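You operate a simulated robot arm through the tools that you are given. There is no shell and no other tool.

The job below is to be done with a simulated two-armed robot. You get a single attempt, and the scene is never put back.

Task
Close the gauges cabinet door. Then fetch the elbow from the top of the left tool cabinet and set it on the middle shelf of the tall cabinet. Then fetch the silver bolt from the top of the left tool cabinet and stand it on top of the gold brass cylinder there. Then put the red valve on the red cover. Then take the spanner on the top of the right tool cabinet and put it away on the top of the valve four cart. Then take the steel fitting on the top of the blue table and put it away on the middle shelf of the left rack. Then take the red port cap and leave it on the blue tray on the top of the steel table. Then take the bearing on the top of the steel table and put it away on the top of the left tool cabinet. Then fetch the blue holder and set it in the red tray on the cabinets. Then fetch the yellow cap from the top of the long steel bench and set it on the left end of the cabinet worktop. Then put the regulator on the lower shelf of the fitting bench. Then take the large yellow valve on the right end of the fitting bench and put it away in the green tray. Then close the tall cabinet right door. The order counts. Set down upright: blue holder, regulator.

The check looks at the end state, three seconds after you hand in, the way a careful person would. Anything else that was tipped, shoved, dropped, spilled or broken makes it a failure. Lids that push on must go on centred and level and be pressed home; caps that screw on are set level and turned clockwise until they are tight.

Robot
Two 6-joint arms with three-finger grippers on one trunk, on a base that drives. Base frame: it is fixed to the floor where the robot stands at the start and does not move with it; the origin is under the middle of the robot, x ahead of it, y to its left, z up. Readings come in mm, degrees, newtons and seconds.
The left shoulder is at the start at [29, 170, 1267], the right one opposite. With the tool pointing down near the work surface each hand reaches from about 600 to 700 mm from the robot's upright axis, wherever it stands, measured 20 degrees to its own side. Places, roughly: bearing [-2750, 500, 750]; blue holder (7x7x9 cm) [-2900, 900, 900]; blue tray (20x15x3 cm) [-2500, 100, 900]; bolt [-250, -3500, 1000]; brass cylinder (5x5x8 cm) [-100, -3300, 900]; cap [-3500, 1500, 750]; elbow (5x5x3 cm) [0, -3100, 900]; gauges cabinet door [700, 200, 500]; green tray [-7400, -12700, 800]; large yellow valve [-14000, -12000, 1000]; left end of the cabinet worktop [-900, 3200, 900]; lower shelf of the fitting bench [-13800, -12000, 200]; middle shelf of the left rack [-1900, -11300, 1100]; middle shelf of the tall cabinet [2000, -700, 900]; red cover [-500, -4000, 1000]; red port cap (9x9x4 cm) [-2400, 400, 900]; red tray on the cabinets (27x19 cm) [360, 1300, 880]; red valve [-1000, -3750, 1000]; regulator [-14250, -12250, 1000]; spanner (18x5x3 cm) [-800, -4100, 900]; steel fitting (4x3x5 cm) [1000, -5400, 900]; tall cabinet right door [1900, -1600, 1000]; top of the left tool cabinet [-100, -3400, 900]; top of the valve four cart [-4700, -6400, 700]. Payload 2.2 kg a hand.
The TCP of each hand is the grasp point between the finger pads, 25 mm short of the fingertips. In the tool frame z runs along the fingers and y along their closing line. Largest opening 104 mm; the body of the gripper starts 74 mm behind the TCP.
Orientation is told as [roll, pitch, yaw] about the base's x, y, z axes, in that order, counted from this pose: with the fingers straight down and closing along the base's y, the tool's x points along the base's -x, its y along +y and its z along -z.

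Tools
- The arms move only by the tool jog_arm. It takes "left_increments", "right_increments" or both (then of equal length, played together; a hand with none holds still); each is a list of rows, each a list of 7 numbers: the shift along the tool's x, y, z in cm, then the turn, a rotation vector about the tool's x, y, z in degrees, then the finger opening in cm, from 0 to 10.4. In form: [[x, y, z, ax, ay, az, jaw], ...]. A call has 1 to 20 rows; each row shifts and turns the commanded pose from where the row before left it, along the tool's axes as they then stand. Each row takes 0.2 s and may step no farther than 50 mm and 8.6 degrees from the row before; otherwise, or with a gripper value out of range, the whole call is refused. Where a pose cannot be reached the arm comes as near as it can. A force on the tool above 40 N (or 10 N above the force at the start of the call, whichever is more), or a blocked arm, ends the call early, and 0.2 s more pass. The fingers move at their own pace and stop on an object; they squeeze with about 34 N. The grip force told is the motor's: it shows also when the fingers shut on nothing. Time passes only in rows, and 0.2 s behind the last, so rows that do not move let the fingers close. The reply holds the time, the measured pose of the TCP, the force on the tool along the base axes, the opening and the grip force, in the units named above and with some noise, with the torque about the TCP (base axes, N m) and any sound that the robot's microphone picked up.
- Cameras (640 x 400 px; columns grow to the right, rows downward): "scene" is now at [159.5, 12.6, 1151.3]; the picture's right is [0.15, -0.99, 0.00], its down [-0.64, -0.10, -0.76] and it looks along [0.75, 0.12, -0.65] (base axes); focal length 276 px, centre (320, 200). "left" rides on the left gripper at [82, -3, -104] in its tool frame; the picture's right is [0.04, 1.00, 0.00], its down [-0.75, 0.03, -0.66] and it looks along [-0.66, 0.03, 0.75] (tool axes); focal length 256 px, centre (320, 200). "right" rides on the right gripper at [82, 3, -104] in its tool frame; the picture's right is [-0.04, 1.00, 0.00], its down [-0.75, -0.03, -0.66] and it looks along [-0.66, -0.03, 0.75] (tool axes); focal length 256 px, centre (320, 200). There is no depth. A picture from a camera that has moved, and an enlarged one, comes with that camera's place and axes in the base frame and with its lens.
- get_image(camera): a new picture of that camera. It takes no simulated time.
- raise_lower(by): slides the trunk up (or, below 0, down) by that many mm; the arms and the scene camera ride with it, the base frame stays. It gives what a move gives, with no picture.
- roll_base(legs): drives the robot by 1 to 6 legs, each [ahead, left, turn to the left] in mm, mm and degrees, along the robot's own axes; the way and the turn of a leg run together, so that a leg with both is an arc; at most 1500 mm and 180 degrees a leg. The arms and the cameras ride along, it lands a little off, and it stops where it bumps. It gives what a move gives.
- pan_tilt(pan, tilt): turns the head with the scene camera to pan (to the left, within 60 degrees either way) and tilt (down, from -29 to 69), counted from straight ahead of the robot. It gives what a move gives.
- zoom(camera, box): a new picture of the part [left, top, right, bottom] of that camera's present view, enlarged. It takes no simulated time.
- close_job(): hands the job in; it is judged then, once.

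Nothing tells you exact positions but the pictures and the camera data. Unless the task says otherwise, let go and move clear before handing in.

The tools are called after "Request:" by a JSON object that holds its "name" and its "arguments". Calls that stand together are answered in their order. jog_arm: Moves the arms, as the interface text tells. Its arguments: {"type":"object","properties":{"left_increments":{"type":"array","items":{"type":"array","items":{"type":"number"}}},"right_increments":{"type":"array","items":{"type":"array","items":{"type":"number"}}}},"required":[]} The other tools are called the same way: raise_lower (by) slides the trunk up or down; roll_base (legs) drives the base; pan_tilt (pan, tilt) turns the head that bears the scene camera; get_image (camera) takes a picture; zoom (camera, box) takes an enlarged picture of a part of a camera's view; close_job () hands the job in.

At the start:

```text
time: 0.0
left_tcp_pos: [489.3, 229.7, 849.9]
left_ee_rot: [0.1, 0.0, 0.1]
left_force: [-0.1, -0.1, 0.2]
left_ft_torque: [0.01, -0.03, 0.01]
left_finger_gap: 104.3
left_grip_force: 0.0
right_tcp_pos: [536.9, -192.4, 813.3]
right_ee_rot: [-0.1, -0.1, 0.1]
right_force: [0.8, -0.7, -0.2]
right_ft_torque: [-0.04, -0.03, -0.03]
right_finger_gap: 104.0
right_grip_force: 0.1
trunk travel left (down, up): [-460.0, 282.0]
robot x, y, heading: [3.2, 3.5, 0.1]
head pan, tilt: [8.8, 40.6]
```

scene: 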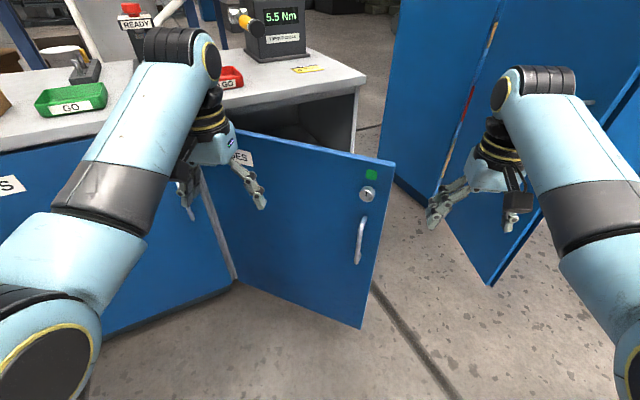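
right: 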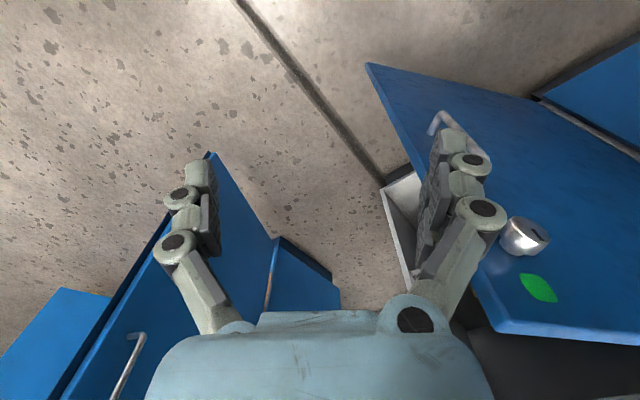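
left: 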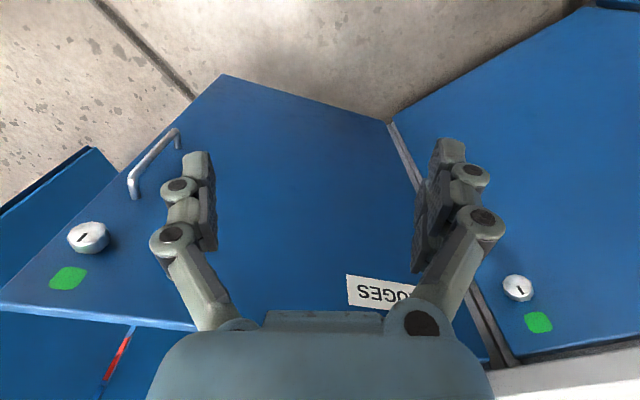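

I see the gauges cabinet door standing partly open ahead of me, under a worktop, with the tall cabinet to the right. I'll look around with the head first to fix the geometry before touching anything.

Request:
{"name": "pan_tilt", "arguments": {"pan": 0, "tilt": 20}}

Request:
{"name": "get_image", "arguments": {"camera": "scene"}}

Request:
{"name": "pan_tilt", "arguments": {"pan": 55, "tilt": 25}}

Request:
{"name": "get_image", "arguments": {"camera": "scene"}}

Request:
{"name": "pan_tilt", "arguments": {"pan": -55, "tilt": 25}}

Request:
{"name": "get_image", "arguments": {"camera": "scene"}}

```text
time: 0.8
left_tcp_pos: [489.6, 229.6, 849.5]
left_ee_rot: [0.0, -0.1, 0.0]
left_force: [-0.8, 0.4, 0.0]
left_ft_torque: [0.0, -0.03, 0.01]
left_finger_gap: 104.0
left_grip_force: 0.1
right_tcp_pos: [538.6, -192.0, 812.7]
right_ee_rot: [0.0, 0.0, -0.1]
right_force: [-0.3, 0.0, 0.2]
right_ft_torque: [0.0, 0.02, 0.0]
right_finger_gap: 104.2
right_grip_force: 0.1
trunk travel left (down, up): [-460.0, 282.0]
robot x, y, heading: [4.0, -1.5, 0.2]
head pan, tilt: [0.0, 20.0]
```

```text
taken
camera scene: at [169.0, -0.3, 1183.5], right [0.0, -1.0, 0.0], down [-0.34, 0.0, -0.94], along [0.94, 0.0, -0.34], focal length 276 px, centre (320, 200)
```

scene: 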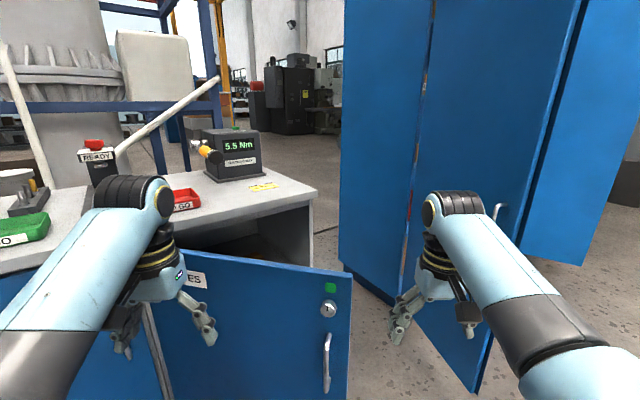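

```text
time: 2.1
left_tcp_pos: [490.4, 230.5, 849.6]
left_ee_rot: [-0.1, 0.0, 0.0]
left_force: [-0.5, 0.0, -0.1]
left_ft_torque: [-0.04, -0.03, 0.01]
left_finger_gap: 103.8
left_grip_force: 0.1
right_tcp_pos: [536.9, -192.1, 812.3]
right_ee_rot: [0.0, 0.0, 0.0]
right_force: [0.1, -0.4, -0.4]
right_ft_torque: [-0.03, 0.0, 0.01]
right_finger_gap: 104.1
right_grip_force: 0.0
trunk travel left (down, up): [-460.0, 282.0]
robot x, y, heading: [-0.1, -2.8, 0.1]
head pan, tilt: [55.0, 25.0]
```

```text
taken
camera scene: at [128.7, 75.1, 1175.5], right [0.82, -0.57, 0.0], down [-0.24, -0.35, -0.91], along [0.52, 0.74, -0.42], focal length 276 px, centre (320, 200)
```

scene: 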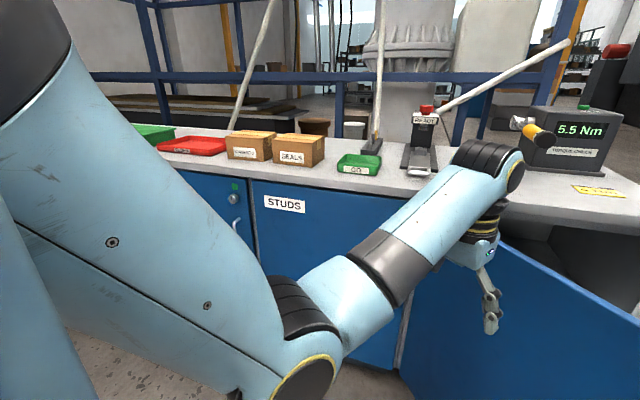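

```text
time: 4.0
left_tcp_pos: [490.4, 228.5, 848.8]
left_ee_rot: [0.0, 0.0, 0.1]
left_force: [0.0, -0.8, 0.2]
left_ft_torque: [0.01, -0.01, 0.02]
left_finger_gap: 103.9
left_grip_force: 0.2
right_tcp_pos: [537.0, -192.3, 814.0]
right_ee_rot: [0.0, 0.0, 0.0]
right_force: [0.5, 0.0, -0.5]
right_ft_torque: [0.01, -0.02, 0.01]
right_finger_gap: 104.0
right_grip_force: 0.0
trunk travel left (down, up): [-460.0, 282.0]
robot x, y, heading: [0.3, -1.1, -0.2]
head pan, tilt: [-55.0, 25.0]
```

```text
taken
camera scene: at [128.7, -75.8, 1175.5], right [-0.82, -0.57, 0.0], down [-0.24, 0.35, -0.91], along [0.52, -0.74, -0.42], focal length 276 px, centre (320, 200)
```

scene: 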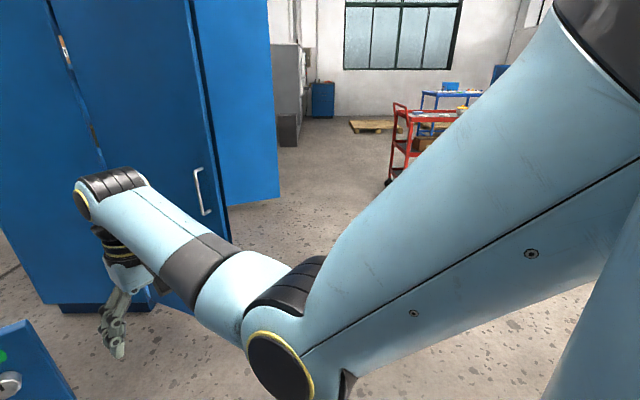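

The gauges door hinges on its left side near (760, 460) and its free edge is near (640, -65); it has to swing about 53° to shut. I'll shift the robot left and lower it, then point the left fingers forward to push the door.

Request:
{"name": "jog_arm", "arguments": {"right_increments": [[4, 0, 0, 0, 0, 0, 10], [4, 0, 0, 0, 0, 0, 10]], "left_increments": [[0, 0, 0, 0, 0, 0, 0], [0, 0, 0, 0, 0, 0, 0]]}}

Request:
{"name": "roll_base", "arguments": {"legs": [[0, 100, 0]]}}

Request:
{"name": "raise_lower", "arguments": {"by": -250}}

Request:
{"name": "pan_tilt", "arguments": {"pan": 0, "tilt": 30}}

Request:
{"name": "get_image", "arguments": {"camera": "scene"}}

```text
time: 4.6
left_tcp_pos: [488.9, 230.4, 849.1]
left_ee_rot: [0.1, 0.0, 0.0]
left_force: [-0.2, 1.2, 0.2]
left_ft_torque: [-0.04, 0.01, 0.01]
left_finger_gap: 25.9
left_grip_force: 0.6
right_tcp_pos: [457.0, -192.5, 812.2]
right_ee_rot: [0.1, 0.0, 0.1]
right_force: [0.5, -0.3, -0.5]
right_ft_torque: [0.02, -0.01, -0.03]
right_finger_gap: 100.1
right_grip_force: 0.1
trunk travel left (down, up): [-460.0, 282.0]
robot x, y, heading: [-2.9, 3.6, 0.1]
head pan, tilt: [-55.0, 25.0]
```

```text
time: 5.7
left_tcp_pos: [490.3, 331.0, 850.0]
left_ee_rot: [-0.1, -0.1, 0.1]
left_force: [0.3, 0.3, -0.7]
left_ft_torque: [-0.01, -0.01, -0.01]
left_finger_gap: 0.2
left_grip_force: 28.1
right_tcp_pos: [457.5, -91.3, 812.0]
right_ee_rot: [0.0, 0.0, 0.1]
right_force: [0.2, 0.2, 0.3]
right_ft_torque: [-0.04, 0.01, -0.02]
right_finger_gap: 100.0
right_grip_force: 0.2
trunk travel left (down, up): [-460.0, 282.0]
robot x, y, heading: [2.6, 99.4, -0.1]
head pan, tilt: [-55.0, 25.0]
```

```text
time: 8.3
left_tcp_pos: [469.8, 328.6, 552.3]
left_ee_rot: [0.0, 6.1, 0.1]
left_force: [-0.1, -0.2, -0.7]
left_ft_torque: [0.0, -0.01, -0.01]
left_finger_gap: 0.0
left_grip_force: 28.5
right_tcp_pos: [457.6, -92.4, 562.9]
right_ee_rot: [0.0, 0.0, 0.1]
right_force: [0.1, 0.0, -0.7]
right_ft_torque: [0.0, -0.04, 0.0]
right_finger_gap: 100.0
right_grip_force: 0.0
trunk travel left (down, up): [-210.0, 532.0]
robot x, y, heading: [-2.3, 100.3, 0.2]
head pan, tilt: [-55.0, 25.0]
```

```text
time: 9.5
left_tcp_pos: [469.8, 330.0, 549.9]
left_ee_rot: [0.0, 6.2, 0.0]
left_force: [-0.4, -0.6, 0.7]
left_ft_torque: [-0.01, 0.01, 0.0]
left_finger_gap: 0.2
left_grip_force: 28.5
right_tcp_pos: [456.7, -92.3, 562.0]
right_ee_rot: [-0.1, 0.0, 0.1]
right_force: [0.1, -0.3, -0.7]
right_ft_torque: [0.0, 0.0, -0.01]
right_finger_gap: 100.1
right_grip_force: 0.1
trunk travel left (down, up): [-210.0, 532.0]
robot x, y, heading: [-3.4, 102.0, 0.1]
head pan, tilt: [0.0, 30.0]
```

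```text
taken
camera scene: at [179.1, 99.4, 909.2], right [0.0, -1.0, 0.0], down [-0.5, 0.0, -0.87], along [0.87, 0.0, -0.5], focal length 276 px, centre (320, 200)
```

scene: 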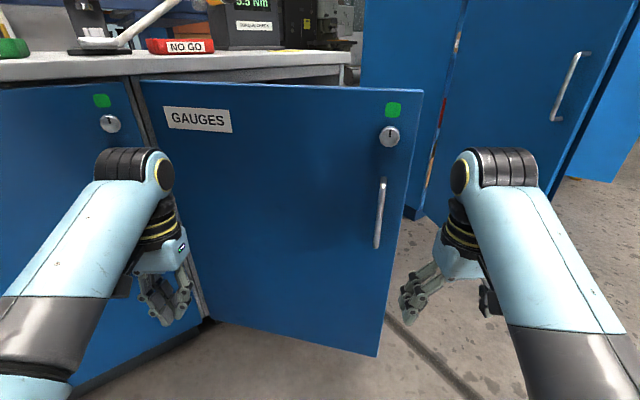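

The door top is at about z 840, its free edge near (670, -72) and its hinge near (800, 480). Next I turn the left hand so the closed fingers point forward.

Request:
{"name": "jog_arm", "arguments": {"left_increments": [[-1.19, 0, -1.13, 0, -8.5, 0, 0], [-1.34, 0, -0.94, 0, -8.5, 0, 0], [-1.47, 0, -0.73, 0, -8.5, 0, 0], [-1.56, 0, -0.5, 0, -8.5, 0, 0], [-1.62, 0, -0.26, 0, -8.5, 0, 0], [-1.64, 0, -0.02, 0, -8.5, 0, 0], [-1.62, 0, 0.23, 0, -8.5, 0, 0], [-1.57, 0, 0.47, 0, -8.5, 0, 0], [-1.48, 0, 0.7, 0, -8.5, 0, 0], [-1.36, 0, 0.91, 0, -8.5, 0, 0]]}}

Request:
{"name": "get_image", "arguments": {"camera": "scene"}}

```text
time: 11.7
left_tcp_pos: [601.4, 329.6, 650.2]
left_ee_rot: [0.1, -79.0, 0.0]
left_force: [0.2, 0.5, -0.3]
left_ft_torque: [-0.02, 0.0, 0.0]
left_finger_gap: 0.1
left_grip_force: 28.4
right_tcp_pos: [456.8, -91.7, 562.8]
right_ee_rot: [0.1, 0.0, 0.1]
right_force: [0.7, -0.3, -0.8]
right_ft_torque: [-0.01, -0.01, -0.01]
right_finger_gap: 99.9
right_grip_force: 0.1
trunk travel left (down, up): [-210.0, 532.0]
robot x, y, heading: [0.6, 104.0, 0.0]
head pan, tilt: [0.0, 30.0]
```

```text
taken
camera scene: at [179.1, 99.5, 909.2], right [0.0, -1.0, 0.0], down [-0.5, 0.0, -0.87], along [0.87, 0.0, -0.5], focal length 276 px, centre (320, 200)
```

scene: 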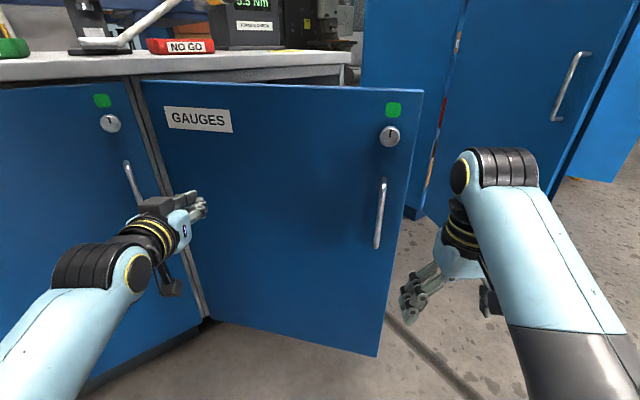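

The left fingers now point forward at the door. I slide them across to the push point and push the door along its arc.

Request:
{"name": "jog_arm", "arguments": {"left_increments": [[0, -4.5, 0, 0, 0, 0, 0], [0, -4.5, 0, 0, 0, 0, 0], [0, -4.5, 0, 0, 0, 0, 0], [0, -4.5, 0, 0, 0, 0, 0], [0, -4.5, 0, 0, 0, 0, 0], [-0.5, 0, 2.6, 0, 0, 0, 0], [-0.5, 0, 2.6, 0, 0, 0, 0], [-0.5, -0.2, 2.6, 0, 0, 0, 0], [-0.5, -0.2, 2.6, 0, 0, 0, 0], [-0.5, -0.2, 2.6, 0, 0, 0, 0], [-0.5, -0.2, 2.6, 0, 0, 0, 0], [-0.5, 0, 2.6, 0, 0, 0, 0], [-0.5, 0, 2.6, 0, 0, 0, 0], [-0.5, 0, 2.6, 0, 0, 0, 0]]}}

Request:
{"name": "get_image", "arguments": {"camera": "scene"}}

```text
time: 12.5
left_tcp_pos: [600.8, 292.2, 632.7]
left_ee_rot: [49.9, -73.6, -49.4]
left_force: [-0.6, 0.1, 0.6]
left_ft_torque: [0.03, 0.0, -0.01]
left_finger_gap: 0.0
left_grip_force: 28.2
left hand out of reach, approached as far as the arm can: row 3
right_tcp_pos: [457.0, -92.4, 563.2]
right_ee_rot: [0.0, 0.0, 0.1]
right_force: [0.3, 0.6, 0.4]
right_ft_torque: [0.01, -0.02, 0.02]
right_finger_gap: 100.0
right_grip_force: 0.1
trunk travel left (down, up): [-210.0, 532.0]
robot x, y, heading: [-1.1, 102.6, -0.0]
head pan, tilt: [0.0, 30.0]
stopped in row 3 (left hand): the arm was blocked; the commanded pose is now the measured one
```

```text
taken
camera scene: at [179.0, 99.7, 909.2], right [0.0, -1.0, 0.0], down [-0.5, 0.0, -0.87], along [0.87, 0.0, -0.5], focal length 276 px, centre (320, 200)
```

scene: 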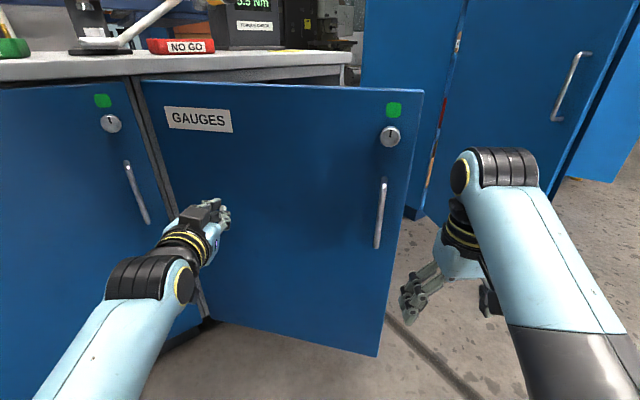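

The arm can't cross inward that far in this pose, so I'll shift the base to the right instead and keep the hand where it is relative to the body.

Request:
{"name": "roll_base", "arguments": {"legs": [[0, -190, 0]]}}

Request:
{"name": "jog_arm", "arguments": {"left_increments": [[0, 0, 2, 0, 0, 0, 0], [0, 0, 2, 0, 0, 0, 0], [0, 0, 2, 0, 0, 0, 0], [0, 0, 2, 0, 0, 0, 0], [0, 0, 2, 0, 0, 0, 0], [0, 0, 2, 0, 0, 0, 0], [0, 0, 2, 0, 0, 0, 0], [0, 0, 2, 0, 0, 0, 0], [0, 0, 2, 0, 0, 0, 0], [0, 0, 2, 0, 0, 0, 0]]}}

Request:
{"name": "get_image", "arguments": {"camera": "scene"}}

```text
time: 14.0
left_tcp_pos: [602.8, 101.4, 633.7]
left_ee_rot: [49.6, -73.5, -49.4]
left_force: [0.1, 0.7, 0.4]
left_ft_torque: [0.03, -0.01, -0.02]
left_finger_gap: 0.0
left_grip_force: 28.3
right_tcp_pos: [457.4, -281.1, 562.6]
right_ee_rot: [0.0, 0.0, 0.2]
right_force: [0.2, -0.3, 1.1]
right_ft_torque: [-0.01, -0.03, -0.03]
right_finger_gap: 100.1
right_grip_force: 0.0
trunk travel left (down, up): [-210.0, 532.0]
robot x, y, heading: [-0.3, -90.9, 0.3]
head pan, tilt: [0.0, 30.0]
```

```text
time: 16.2
left_tcp_pos: [798.0, 107.1, 595.6]
left_ee_rot: [49.2, -73.5, -48.9]
left_force: [0.3, 0.2, -0.5]
left_ft_torque: [-0.01, -0.01, -0.01]
left_finger_gap: 0.0
left_grip_force: 28.0
right_tcp_pos: [458.3, -281.3, 563.3]
right_ee_rot: [0.0, 0.0, 0.2]
right_force: [-1.1, -0.1, 0.5]
right_ft_torque: [-0.01, -0.01, 0.01]
right_finger_gap: 99.8
right_grip_force: 0.2
trunk travel left (down, up): [-210.0, 532.0]
robot x, y, heading: [-1.6, -95.1, 0.2]
head pan, tilt: [0.0, 30.0]
```

```text
taken
camera scene: at [179.7, -90.1, 909.2], right [0.0, -1.0, 0.0], down [-0.5, 0.0, -0.87], along [0.87, 0.0, -0.5], focal length 276 px, centre (320, 200)
```

scene: 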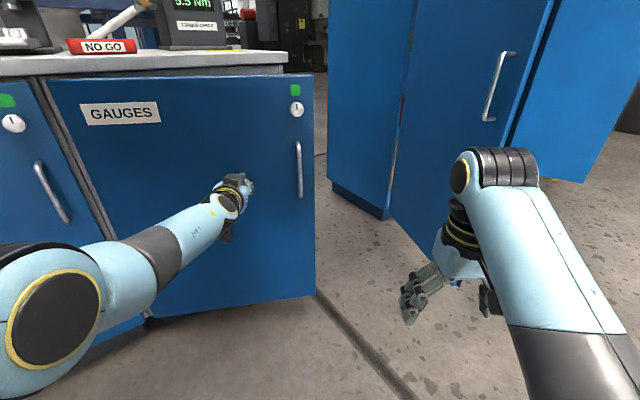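

The door swings freely with the push. I keep pushing by rolling the base forward a little, then finish with the arm.

Request:
{"name": "roll_base", "arguments": {"legs": [[140, 20, 0]]}}

Request:
{"name": "get_image", "arguments": {"camera": "scene"}}

```text
time: 17.6
left_tcp_pos: [934.1, 130.4, 595.9]
left_ee_rot: [49.6, -73.4, -49.1]
left_force: [1.3, 0.4, 0.0]
left_ft_torque: [0.02, 0.0, -0.01]
left_finger_gap: 0.2
left_grip_force: 28.3
right_tcp_pos: [594.8, -258.5, 561.8]
right_ee_rot: [0.0, 0.1, 0.3]
right_force: [-1.2, 0.7, 0.0]
right_ft_torque: [0.02, 0.01, 0.01]
right_finger_gap: 100.0
right_grip_force: 0.0
trunk travel left (down, up): [-210.0, 532.0]
robot x, y, heading: [136.3, -69.4, 0.2]
head pan, tilt: [0.0, 30.0]
```

```text
taken
camera scene: at [316.5, -68.8, 909.1], right [0.01, -1.0, 0.0], down [-0.5, 0.0, -0.87], along [0.87, 0.01, -0.5], focal length 276 px, centre (320, 200)
```

scene: 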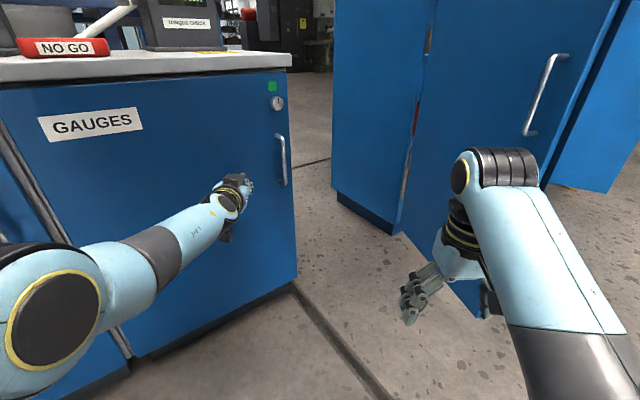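

The door is almost flush. I push on with small arm steps along the closing direction until it meets its stop.

Request:
{"name": "jog_arm", "arguments": {"left_increments": [[0, 0.6, 1, 0, 0, 0, 0], [0, 0.6, 1, 0, 0, 0, 0], [0, 0.6, 1, 0, 0, 0, 0], [0, 0.6, 1, 0, 0, 0, 0], [0, 0.6, 1, 0, 0, 0, 0], [0, 0.6, 1, 0, 0, 0, 0], [0, 0.6, 1, 0, 0, 0, 0], [0, 0.6, 1, 0, 0, 0, 0]]}}

Request:
{"name": "get_image", "arguments": {"camera": "scene"}}

```text
time: 19.1
left_tcp_pos: [963.4, 159.9, 608.1]
left_ee_rot: [46.7, -72.8, -46.6]
left_force: [-8.8, -2.9, 0.8]
left_ft_torque: [0.04, -0.23, -0.04]
left_finger_gap: 0.0
left_grip_force: 28.4
left hand out of reach, approached as far as the arm can: row 3, 4, 5, 6, 7
right_tcp_pos: [593.8, -260.9, 563.9]
right_ee_rot: [0.0, 0.0, 0.2]
right_force: [-0.2, 0.4, -0.4]
right_ft_torque: [0.03, -0.03, 0.05]
right_finger_gap: 100.0
right_grip_force: 0.1
trunk travel left (down, up): [-210.0, 532.0]
robot x, y, heading: [137.4, -72.2, 0.3]
head pan, tilt: [0.0, 30.0]
stopped in row 7 (left hand): the force on the tool passed its limit at 45 N (the readings are from after the stop); the commanded pose is now the measured one
```

```text
taken
camera scene: at [315.0, -69.9, 909.5], right [0.0, -1.0, 0.0], down [-0.5, 0.0, -0.87], along [0.87, 0.0, -0.5], focal length 276 px, centre (320, 200)
```

scene: 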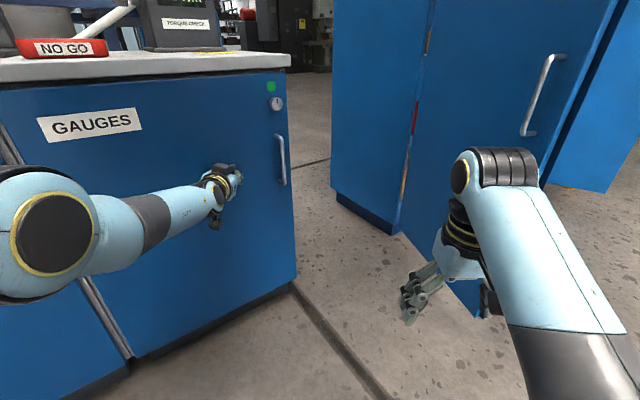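

The door met firm resistance at 45 N. I'll back the hand off and check whether the door is flush.

Request:
{"name": "jog_arm", "arguments": {"left_increments": [[0, 0, -3, 0, 0, 0, 0], [0, 0, -4, 0, 0, 0, 0], [0, 0, -4, 0, 0, 0, 0], [0, 0, -4, 0, 0, 0, 0], [0, 0, -4, 0, 0, 0, 0], [0, 0, -4, 0, 0, 0, 0]]}}

Request:
{"name": "pan_tilt", "arguments": {"pan": 20, "tilt": 15}}

Request:
{"name": "get_image", "arguments": {"camera": "scene"}}

Request:
{"name": "zoom", "arguments": {"camera": "scene", "box": [250, 20, 450, 145]}}

```text
time: 20.5
left_tcp_pos: [738.9, 154.9, 655.8]
left_ee_rot: [46.7, -72.9, -46.6]
left_force: [-0.8, -0.8, -0.3]
left_ft_torque: [0.01, 0.0, 0.02]
left_finger_gap: 0.2
left_grip_force: 28.0
left hand out of reach, approached as far as the arm can: row 1, 2
right_tcp_pos: [594.5, -260.9, 563.5]
right_ee_rot: [0.0, 0.0, 0.2]
right_force: [-0.3, -0.3, -1.2]
right_ft_torque: [0.04, -0.01, 0.01]
right_finger_gap: 100.2
right_grip_force: 0.2
trunk travel left (down, up): [-210.0, 532.0]
robot x, y, heading: [135.8, -66.5, 0.1]
head pan, tilt: [0.0, 30.0]
```

```text
time: 21.4
left_tcp_pos: [739.7, 154.0, 655.0]
left_ee_rot: [46.6, -72.8, -46.6]
left_force: [-0.6, 0.4, -0.7]
left_ft_torque: [-0.02, -0.02, -0.03]
left_finger_gap: 0.0
left_grip_force: 28.3
right_tcp_pos: [593.1, -259.9, 563.6]
right_ee_rot: [0.0, -0.1, 0.2]
right_force: [0.0, -0.9, 0.2]
right_ft_torque: [-0.02, -0.05, 0.04]
right_finger_gap: 100.0
right_grip_force: 0.0
trunk travel left (down, up): [-210.0, 532.0]
robot x, y, heading: [134.6, -72.1, 0.5]
head pan, tilt: [20.0, 15.0]
```

```text
taken
camera scene: at [312.9, -37.9, 933.3], right [0.34, -0.94, 0.0], down [-0.24, -0.09, -0.97], along [0.91, 0.33, -0.26], focal length 276 px, centre (320, 200)
```

scene: 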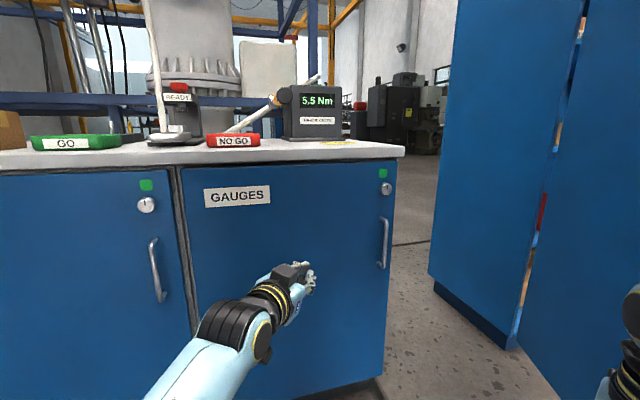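

```text
3.20 times, centred on (350, 82) of scene
camera zoom: at [312.9, -37.9, 933.3], right [0.34, -0.94, 0.0], down [-0.24, -0.09, -0.97], along [0.91, 0.33, -0.26], focal length 883 px, centre (224, 576)
```

zoom: 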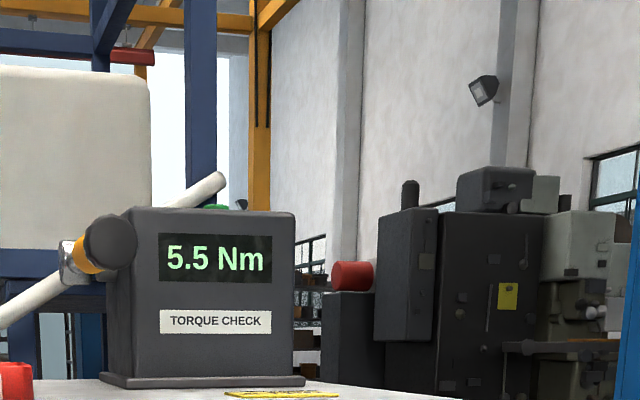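

The gauges door looks flush with the worktop edge like its neighbour. I zoom on its edges to be sure.

Request:
{"name": "zoom", "arguments": {"camera": "scene", "box": [150, 130, 430, 305]}}

Request:
{"name": "zoom", "arguments": {"camera": "scene", "box": [340, 135, 420, 185]}}

```text
2.29 times, centred on (290, 218) of scene
camera zoom: at [312.9, -37.9, 933.3], right [0.34, -0.94, 0.0], down [-0.24, -0.09, -0.97], along [0.91, 0.33, -0.26], focal length 630 px, centre (389, 160)
```

zoom: 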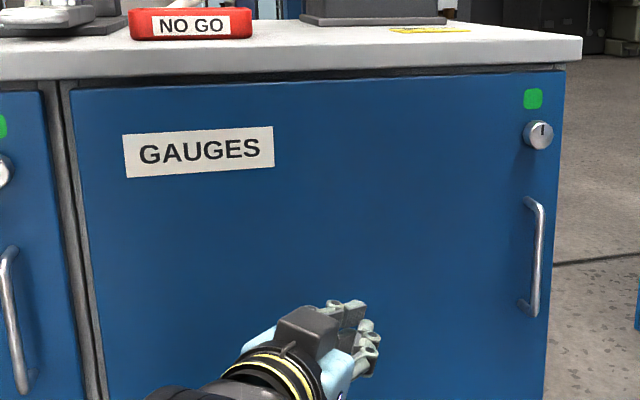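

```text
8.00 times, centred on (380, 160) of scene
camera zoom: at [312.9, -37.9, 933.3], right [0.34, -0.94, 0.0], down [-0.24, -0.09, -0.97], along [0.91, 0.33, -0.26], focal length 2207 px, centre (-160, 520)
```

zoom: 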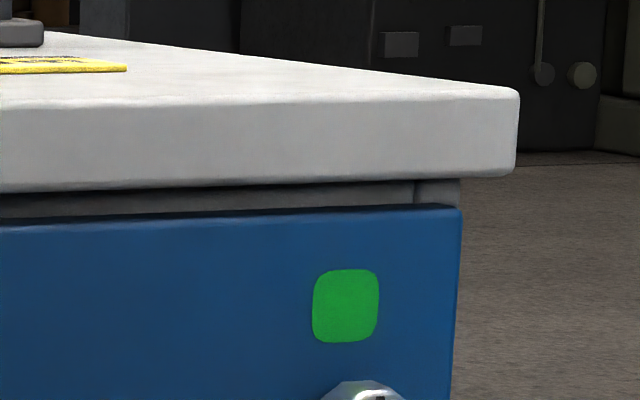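

The door is closed. I restore the left hand to pointing down, back off, raise the trunk and turn toward the tool cabinets.

Request:
{"name": "roll_base", "arguments": {"legs": [[-300, 0, 0]]}}

Request:
{"name": "jog_arm", "arguments": {"left_increments": [[1.36, 0, 0, 0, 8.5, -2, 0], [1.4, 0, 0, 0, 8.5, -1, 0], [1.4, 0, 0, 0, 8.5, -1, 0], [1.4, 0, 0, 0, 8.5, -1, 0], [1.4, 0, 0, 0, 8.5, 0, 0], [1.4, 0, 0, 0, 8.5, 0, 5], [1.4, 0, 0, 0, 8.5, 0, 10], [1.4, 0, 0, 0, 8.5, 0, 10]]}}

Request:
{"name": "raise_lower", "arguments": {"by": 250}}

Request:
{"name": "get_image", "arguments": {"camera": "scene"}}

```text
time: 23.4
left_tcp_pos: [444.6, 152.8, 655.3]
left_ee_rot: [46.7, -72.8, -46.7]
left_force: [0.3, 0.3, -1.3]
left_ft_torque: [-0.01, -0.03, -0.03]
left_finger_gap: 0.0
left_grip_force: 28.7
right_tcp_pos: [297.3, -261.7, 562.1]
right_ee_rot: [0.0, 0.0, 0.2]
right_force: [-0.6, -0.4, -0.3]
right_ft_torque: [-0.02, 0.0, -0.04]
right_finger_gap: 100.0
right_grip_force: 0.0
trunk travel left (down, up): [-210.0, 532.0]
robot x, y, heading: [-162.2, -71.8, 0.1]
head pan, tilt: [20.0, 15.0]
```

```text
refused: row 1 steps farther than a row can; nothing moved
```

```text
time: 25.9
left_tcp_pos: [445.4, 150.7, 904.4]
left_ee_rot: [46.6, -72.8, -46.6]
left_force: [0.6, 0.0, -0.7]
left_ft_torque: [0.02, 0.0, 0.02]
left_finger_gap: 0.1
left_grip_force: 28.1
right_tcp_pos: [298.5, -261.6, 812.5]
right_ee_rot: [0.0, 0.1, 0.2]
right_force: [-0.4, -0.1, 0.2]
right_ft_torque: [-0.03, -0.01, -0.01]
right_finger_gap: 99.9
right_grip_force: 0.0
trunk travel left (down, up): [-460.0, 282.0]
robot x, y, heading: [-157.2, -70.6, -0.3]
head pan, tilt: [20.0, 15.0]
```

```text
taken
camera scene: at [5.5, -38.9, 1191.6], right [0.34, -0.94, 0.0], down [-0.24, -0.09, -0.97], along [0.91, 0.33, -0.26], focal length 276 px, centre (320, 200)
```

scene: 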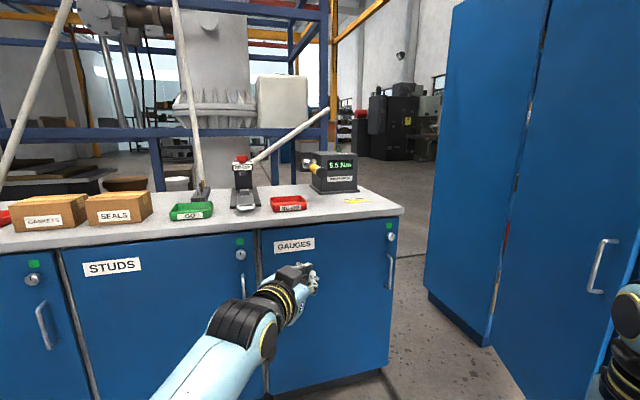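

I undo the left hand's turn step by step.

Request:
{"name": "jog_arm", "arguments": {"left_increments": [[0, 0, 0, 0, 0, -6.2, 0], [0, 0, 0, 0, 0, -6.2, 0], [0, 0, 0, 0, 8.5, 0, 0], [0, 0, 0, 0, 8.5, 0, 0], [0, 0, 0, 0, 8.5, 0, 0], [0, 0, 0, 0, 8.5, 0, 0], [0, 0, 0, 0, 8.5, 0, 0], [0, 0, 0, 0, 8.5, 0, 2], [0, 0, 0, 0, 8.5, 0, 4], [0, 0, 0, 0, 8.5, 0, 8], [0, 0, 0, 0, 8.5, 0, 10], [0, 0, 0, 0, 3, 0, 10]]}}

```text
time: 28.6
left_tcp_pos: [445.1, 152.3, 904.9]
left_ee_rot: [0.3, 1.3, 1.2]
left_force: [0.1, -0.4, -0.3]
left_ft_torque: [0.01, 0.02, 0.01]
left_finger_gap: 100.2
left_grip_force: 0.1
right_tcp_pos: [300.2, -262.2, 813.3]
right_ee_rot: [0.0, 0.0, 0.1]
right_force: [0.4, 0.0, -1.3]
right_ft_torque: [-0.02, 0.0, 0.03]
right_finger_gap: 100.1
right_grip_force: 0.0
trunk travel left (down, up): [-460.0, 282.0]
robot x, y, heading: [-161.8, -69.7, -0.0]
head pan, tilt: [20.0, 15.0]
```

Both hands point down now. I turn right to face the tool cabinets and take a look around.

Request:
{"name": "roll_base", "arguments": {"legs": [[0, 0, -90]]}}

Request:
{"name": "pan_tilt", "arguments": {"pan": 0, "tilt": 10}}

Request:
{"name": "get_image", "arguments": {"camera": "scene"}}

Request:
{"name": "pan_tilt", "arguments": {"pan": 50, "tilt": 10}}

Request:
{"name": "get_image", "arguments": {"camera": "scene"}}

Request:
{"name": "pan_tilt", "arguments": {"pan": -50, "tilt": 10}}

Request:
{"name": "get_image", "arguments": {"camera": "scene"}}

```text
time: 32.8
left_tcp_pos: [54.7, -678.1, 905.6]
left_ee_rot: [0.3, 1.2, -89.9]
left_force: [-0.3, -0.3, 0.5]
left_ft_torque: [0.01, 0.0, 0.02]
left_finger_gap: 100.0
left_grip_force: 0.1
right_tcp_pos: [-358.7, -524.7, 812.0]
right_ee_rot: [0.0, 0.0, -91.0]
right_force: [-0.7, 0.1, 0.5]
right_ft_torque: [0.03, 0.02, 0.01]
right_finger_gap: 100.2
right_grip_force: 0.0
trunk travel left (down, up): [-460.0, 282.0]
robot x, y, heading: [-155.9, -70.0, -91.1]
head pan, tilt: [20.0, 15.0]
```

```text
time: 33.6
left_tcp_pos: [53.1, -677.9, 906.1]
left_ee_rot: [0.3, 1.2, -89.9]
left_force: [0.1, 0.5, 0.9]
left_ft_torque: [0.0, -0.02, 0.0]
left_finger_gap: 100.1
left_grip_force: 0.2
right_tcp_pos: [-358.9, -524.9, 813.3]
right_ee_rot: [0.0, 0.0, -91.1]
right_force: [-0.1, -0.6, 0.6]
right_ft_torque: [0.03, 0.01, -0.03]
right_finger_gap: 99.9
right_grip_force: 0.0
trunk travel left (down, up): [-460.0, 282.0]
robot x, y, heading: [-157.0, -65.3, -91.1]
head pan, tilt: [0.0, 10.0]
```

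```text
taken
camera scene: at [-158.3, -237.2, 1199.8], right [-1.0, 0.02, 0.0], down [0.0, 0.17, -0.98], along [-0.02, -0.98, -0.17], focal length 276 px, centre (320, 200)
```

scene: 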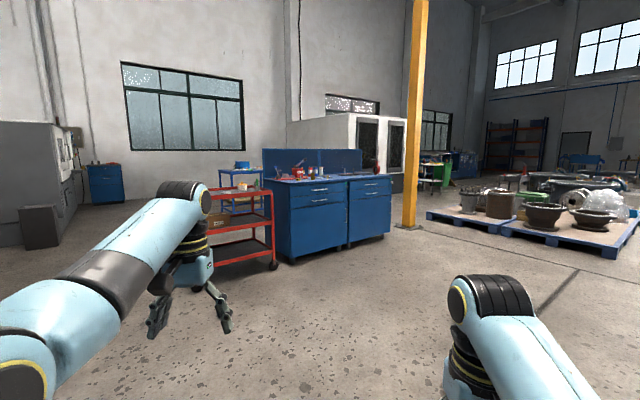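

```text
time: 34.8
left_tcp_pos: [53.8, -677.8, 904.7]
left_ee_rot: [0.3, 1.1, -89.7]
left_force: [0.1, -0.5, 0.5]
left_ft_torque: [-0.04, 0.0, -0.01]
left_finger_gap: 99.7
left_grip_force: 0.1
right_tcp_pos: [-358.9, -524.4, 812.5]
right_ee_rot: [0.0, 0.0, -91.0]
right_force: [-0.3, 0.4, 0.0]
right_ft_torque: [0.0, -0.03, 0.03]
right_finger_gap: 99.7
right_grip_force: 0.0
trunk travel left (down, up): [-460.0, 282.0]
robot x, y, heading: [-159.5, -69.6, -91.1]
head pan, tilt: [50.0, 10.0]
```

```text
taken
camera scene: at [-86.6, -205.3, 1199.9], right [-0.66, -0.75, 0.0], down [-0.13, 0.11, -0.98], along [0.74, -0.65, -0.17], focal length 276 px, centre (320, 200)
```

scene: 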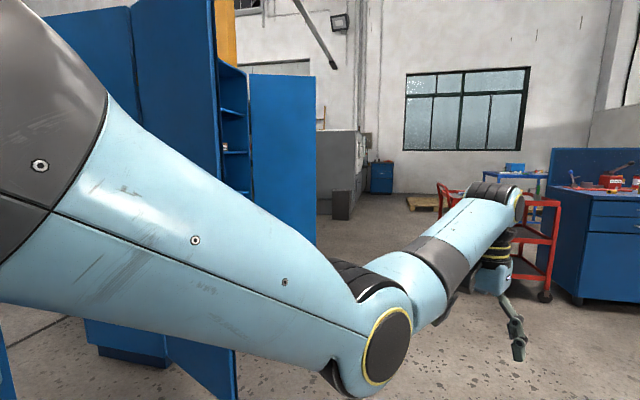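

```text
time: 36.6
left_tcp_pos: [54.3, -677.9, 906.2]
left_ee_rot: [0.4, 1.2, -89.8]
left_force: [-0.1, 0.2, -0.3]
left_ft_torque: [0.05, 0.01, 0.01]
left_finger_gap: 99.9
left_grip_force: 0.0
right_tcp_pos: [-358.9, -524.6, 813.1]
right_ee_rot: [0.1, -0.1, -91.0]
right_force: [0.2, -0.6, 0.5]
right_ft_torque: [0.0, 0.03, 0.03]
right_finger_gap: 99.8
right_grip_force: 0.2
trunk travel left (down, up): [-460.0, 282.0]
robot x, y, heading: [-157.2, -68.5, -90.9]
head pan, tilt: [-50.0, 10.0]
```

```text
taken
camera scene: at [-229.0, -202.7, 1199.9], right [-0.63, 0.78, 0.0], down [0.13, 0.11, -0.98], along [-0.77, -0.62, -0.17], focal length 276 px, centre (320, 200)
```

scene: 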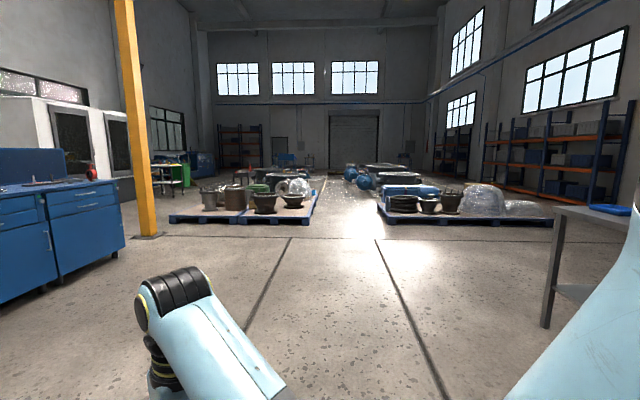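

The blue tool cabinets stand ahead with a pegboard behind; the tall cabinet is off to my left. I zoom on the tool cabinet tops to plan the approach.

Request:
{"name": "pan_tilt", "arguments": {"pan": 0, "tilt": 10}}

Request:
{"name": "zoom", "arguments": {"camera": "scene", "box": [200, 140, 420, 278]}}

Request:
{"name": "zoom", "arguments": {"camera": "scene", "box": [260, 150, 400, 200]}}

```text
time: 37.8
left_tcp_pos: [52.8, -678.5, 905.7]
left_ee_rot: [0.3, 1.2, -89.9]
left_force: [0.9, -0.6, -0.2]
left_ft_torque: [-0.01, 0.0, 0.01]
left_finger_gap: 100.1
left_grip_force: 0.1
right_tcp_pos: [-359.6, -524.5, 812.8]
right_ee_rot: [0.0, 0.0, -91.0]
right_force: [-0.4, 0.8, -0.2]
right_ft_torque: [0.02, -0.02, -0.01]
right_finger_gap: 100.1
right_grip_force: 0.0
trunk travel left (down, up): [-460.0, 282.0]
robot x, y, heading: [-159.1, -74.0, -91.1]
head pan, tilt: [0.0, 10.0]
```

```text
2.90 times, centred on (310, 209) of scene
camera zoom: at [-158.5, -237.2, 1199.8], right [-1.0, 0.02, 0.0], down [0.0, 0.17, -0.98], along [-0.02, -0.98, -0.17], focal length 800 px, centre (349, 174)
```

zoom: 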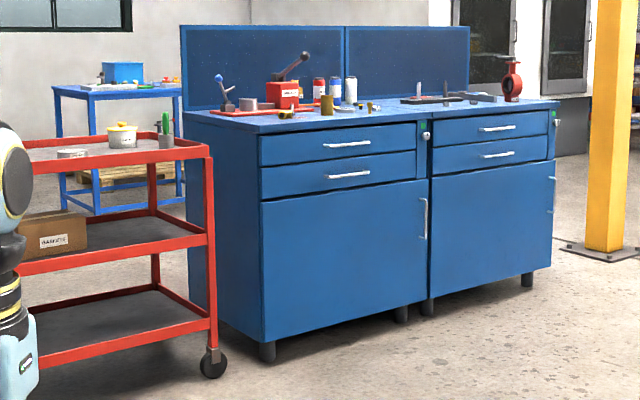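

```text
4.57 times, centred on (330, 175) of scene
camera zoom: at [-158.5, -237.2, 1199.8], right [-1.0, 0.02, 0.0], down [0.0, 0.17, -0.98], along [-0.02, -0.98, -0.17], focal length 1261 px, centre (274, 314)
```

zoom: 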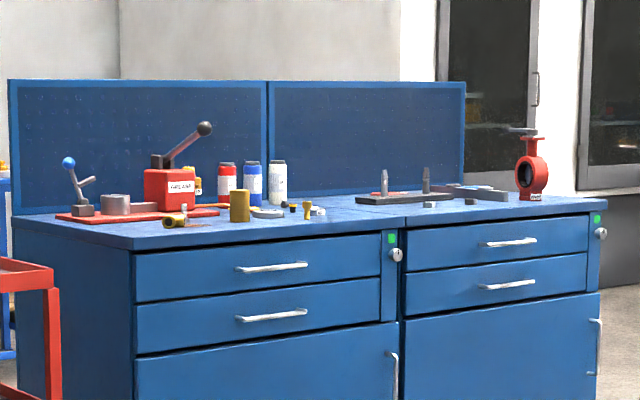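

The two tool cabinets run from about (94, -3175) to (-1128, -4049), with the fronts facing about heading -54°. I drive to a viewing spot in front of the left one.

Request:
{"name": "roll_base", "arguments": {"legs": [[0, 0, -15], [1242, 0, 0], [1242, 0, 0], [0, 0, 52]]}}

Request:
{"name": "pan_tilt", "arguments": {"pan": 0, "tilt": 25}}

Request:
{"name": "get_image", "arguments": {"camera": "scene"}}

```text
time: 53.1
left_tcp_pos: [-307.7, -2782.4, 904.3]
left_ee_rot: [0.2, 1.2, -52.4]
left_force: [-0.5, 0.2, 0.0]
left_ft_torque: [0.0, 0.02, 0.02]
left_finger_gap: 99.7
left_grip_force: 0.0
right_tcp_pos: [-730.1, -2910.0, 813.1]
right_ee_rot: [-0.1, 0.1, -53.5]
right_force: [0.1, -0.8, 0.0]
right_ft_torque: [0.01, 0.04, 0.03]
right_finger_gap: 100.1
right_grip_force: 0.0
trunk travel left (down, up): [-460.0, 282.0]
robot x, y, heading: [-846.5, -2428.6, -53.6]
head pan, tilt: [0.0, 10.0]
```

```text
time: 53.8
left_tcp_pos: [-307.8, -2781.5, 904.5]
left_ee_rot: [0.3, 1.2, -52.4]
left_force: [0.2, 0.0, 0.1]
left_ft_torque: [0.02, -0.01, -0.01]
left_finger_gap: 99.9
left_grip_force: 0.0
right_tcp_pos: [-729.6, -2909.0, 812.5]
right_ee_rot: [0.0, 0.1, -53.5]
right_force: [0.5, 0.4, 0.6]
right_ft_torque: [0.05, -0.02, 0.02]
right_finger_gap: 100.2
right_grip_force: 0.0
trunk travel left (down, up): [-460.0, 282.0]
robot x, y, heading: [-843.2, -2427.3, -53.7]
head pan, tilt: [0.0, 25.0]
```

```text
taken
camera scene: at [-744.8, -2561.9, 1175.5], right [-0.8, -0.59, 0.0], down [-0.25, 0.34, -0.91], along [0.54, -0.73, -0.42], focal length 276 px, centre (320, 200)
```

scene: 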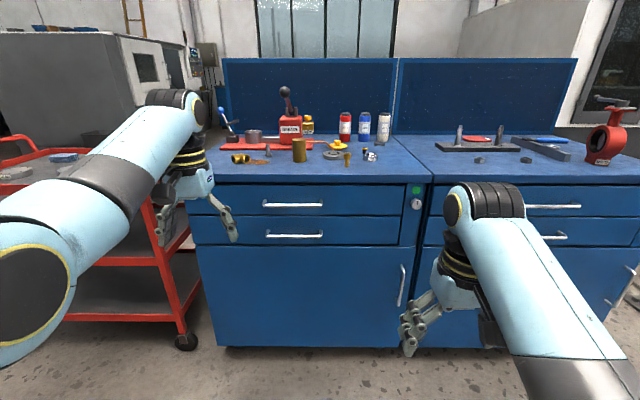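

Request:
{"name": "zoom", "arguments": {"camera": "scene", "box": [200, 90, 420, 185]}}

Request:
{"name": "zoom", "arguments": {"camera": "scene", "box": [410, 85, 640, 190]}}

```text
2.91 times, centred on (310, 138) of scene
camera zoom: at [-744.8, -2561.9, 1175.5], right [-0.8, -0.59, 0.0], down [-0.25, 0.34, -0.91], along [0.54, -0.73, -0.42], focal length 802 px, centre (349, 382)
```

zoom: 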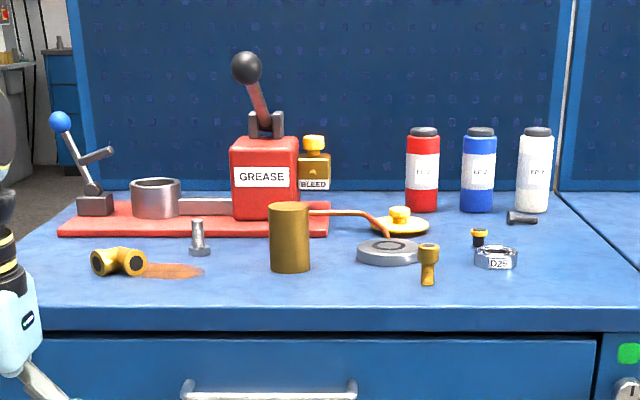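

```text
2.78 times, centred on (525, 138) of scene
camera zoom: at [-744.8, -2561.9, 1175.5], right [-0.8, -0.59, 0.0], down [-0.25, 0.34, -0.91], along [0.54, -0.73, -0.42], focal length 768 px, centre (-250, 374)
```

zoom: 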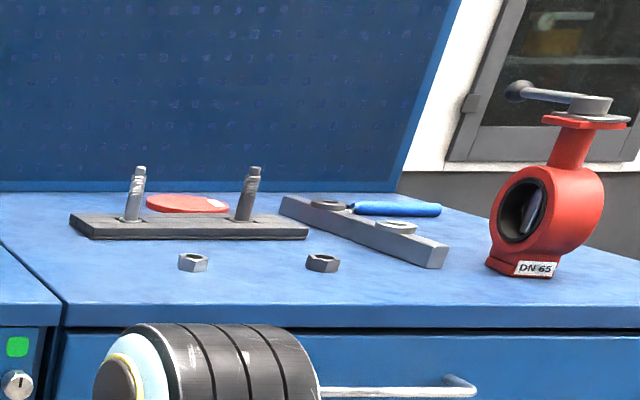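

I can see the elbow, brass cylinder, several bolt-like parts, the red disc cover, the blue-handled spanner and the red DN 65 valve. I'll look closer at which one is the silver bolt.

Request:
{"name": "zoom", "arguments": {"camera": "scene", "box": [320, 130, 400, 180]}}

Request:
{"name": "zoom", "arguments": {"camera": "scene", "box": [220, 130, 310, 186]}}

```text
8.00 times, centred on (360, 155) of scene
camera zoom: at [-744.8, -2561.9, 1175.5], right [-0.8, -0.59, 0.0], down [-0.25, 0.34, -0.91], along [0.54, -0.73, -0.42], focal length 2207 px, centre (0, 560)
```

zoom: 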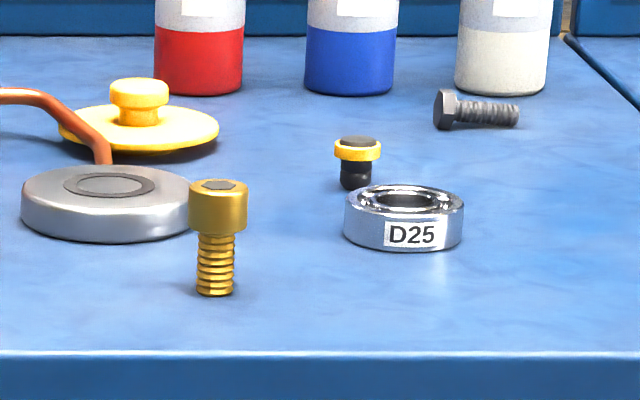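

```text
7.11 times, centred on (265, 158) of scene
camera zoom: at [-744.8, -2561.9, 1175.5], right [-0.8, -0.59, 0.0], down [-0.25, 0.34, -0.91], along [0.54, -0.73, -0.42], focal length 1962 px, centre (711, 499)
```

zoom: 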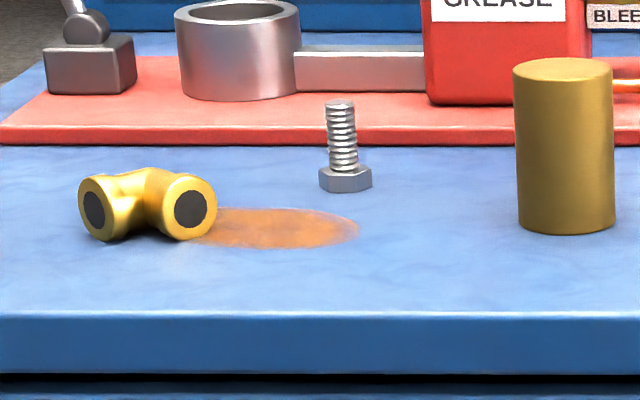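

Most likely the standing bright hex bolt is the silver one; I will look closer at both grey bolts later. The elbow sits near (10, -3130) with its ports facing about -x and +y. I raise the trunk and drive up so the left hand hovers over the elbow.

Request:
{"name": "raise_lower", "arguments": {"by": 170}}

Request:
{"name": "roll_base", "arguments": {"legs": [[380, 366, 0], [0, 0, -26.4]]}}

Request:
{"name": "get_image", "arguments": {"camera": "left"}}

Request:
{"name": "pan_tilt", "arguments": {"pan": 15, "tilt": 40}}

Request:
{"name": "get_image", "arguments": {"camera": "scene"}}

```text
time: 55.8
left_tcp_pos: [-308.3, -2781.3, 1074.6]
left_ee_rot: [0.3, 1.2, -52.3]
left_force: [-0.1, -0.3, -0.5]
left_ft_torque: [0.02, -0.01, -0.01]
left_finger_gap: 100.3
left_grip_force: 0.1
right_tcp_pos: [-728.6, -2910.1, 982.0]
right_ee_rot: [0.0, 0.1, -53.6]
right_force: [0.5, 0.5, -0.2]
right_ft_torque: [0.01, -0.06, 0.02]
right_finger_gap: 99.8
right_grip_force: 0.0
trunk travel left (down, up): [-630.0, 112.0]
robot x, y, heading: [-844.1, -2430.2, -53.7]
head pan, tilt: [0.0, 25.0]
```

```text
time: 60.2
left_tcp_pos: [-0.6, -3069.8, 1074.8]
left_ee_rot: [0.2, 1.2, -78.6]
left_force: [-1.7, 0.5, -0.5]
left_ft_torque: [0.01, -0.02, 0.0]
left_finger_gap: 99.9
left_grip_force: 0.1
right_tcp_pos: [-434.0, -3000.7, 983.1]
right_ee_rot: [0.1, 0.0, -79.6]
right_force: [0.7, -0.1, -0.7]
right_ft_torque: [0.01, 0.02, 0.0]
right_finger_gap: 100.1
right_grip_force: 0.0
trunk travel left (down, up): [-630.0, 112.0]
robot x, y, heading: [-327.5, -2516.7, -79.8]
head pan, tilt: [0.0, 25.0]
```

```text
taken
camera left: at [-19.1, -2994.0, 1180.5], right [0.97, 0.24, 0.01], down [0.18, -0.75, 0.64], along [0.16, -0.62, -0.77], focal length 256 px, centre (320, 200)
```

left: 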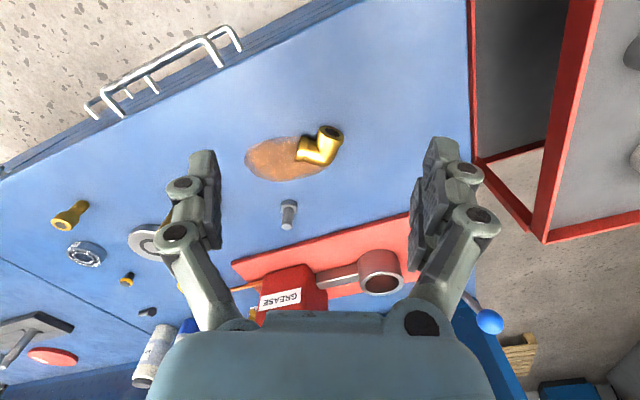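

```text
time: 60.9
left_tcp_pos: [-0.7, -3070.2, 1075.6]
left_ee_rot: [0.2, 1.2, -78.6]
left_force: [-0.7, 1.2, -0.3]
left_ft_torque: [-0.01, 0.02, 0.02]
left_finger_gap: 100.0
left_grip_force: 0.0
right_tcp_pos: [-433.6, -3001.2, 982.5]
right_ee_rot: [0.0, 0.0, -79.8]
right_force: [-0.1, 0.3, 0.3]
right_ft_torque: [0.0, -0.02, -0.01]
right_finger_gap: 99.9
right_grip_force: 0.1
trunk travel left (down, up): [-630.0, 112.0]
robot x, y, heading: [-326.6, -2518.2, -79.7]
head pan, tilt: [15.0, 40.0]
```

```text
taken
camera scene: at [-274.8, -2663.0, 1324.2], right [-0.9, -0.43, 0.0], down [-0.27, 0.58, -0.77], along [0.33, -0.69, -0.64], focal length 276 px, centre (320, 200)
```

scene: 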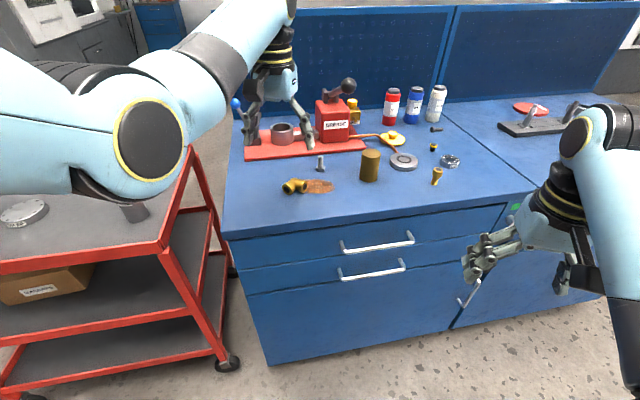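

The left wrist camera shows the elbow clearly at about (18, -3136). I zoom to compare the two grey bolts' colours.

Request:
{"name": "zoom", "arguments": {"camera": "left", "box": [110, 200, 330, 338]}}

Request:
{"name": "zoom", "arguments": {"camera": "left", "box": [240, 110, 360, 185]}}

Request:
{"name": "zoom", "arguments": {"camera": "scene", "box": [270, 110, 470, 210]}}

```text
2.90 times, centred on (220, 269) of left
camera zoom: at [-18.8, -2993.9, 1180.4], right [0.97, 0.24, 0.01], down [0.18, -0.75, 0.64], along [0.16, -0.62, -0.77], focal length 742 px, centre (610, 0)
```

zoom: 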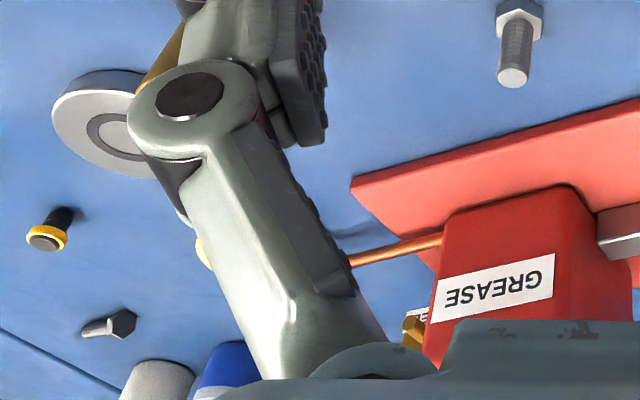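

```text
5.33 times, centred on (300, 148) of left
camera zoom: at [-18.8, -2993.9, 1180.4], right [0.97, 0.24, 0.01], down [0.18, -0.75, 0.64], along [0.16, -0.62, -0.77], focal length 1365 px, centre (427, 480)
```

zoom: 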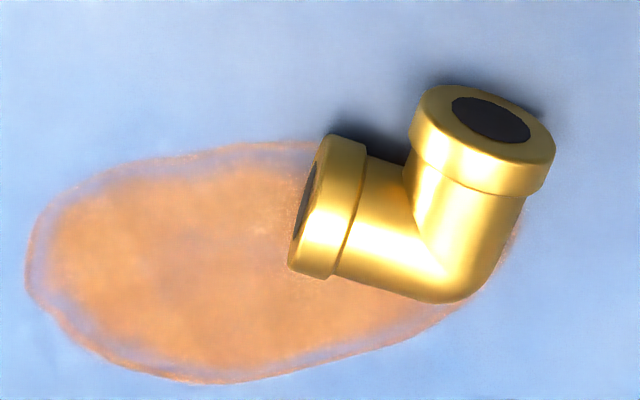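

```text
3.20 times, centred on (370, 160) of scene
camera zoom: at [-274.8, -2663.0, 1324.2], right [-0.9, -0.43, 0.0], down [-0.27, 0.58, -0.77], along [0.33, -0.69, -0.64], focal length 883 px, centre (160, 328)
```

zoom: 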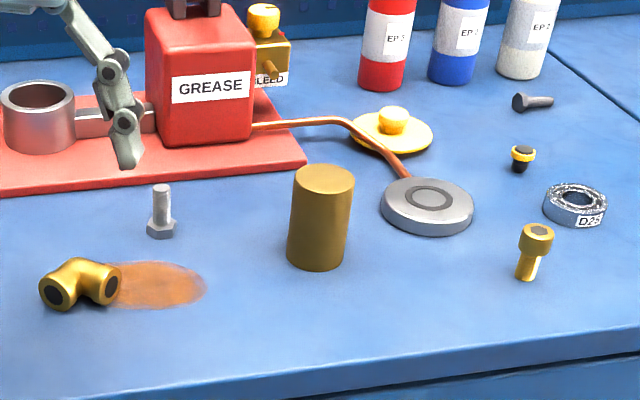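

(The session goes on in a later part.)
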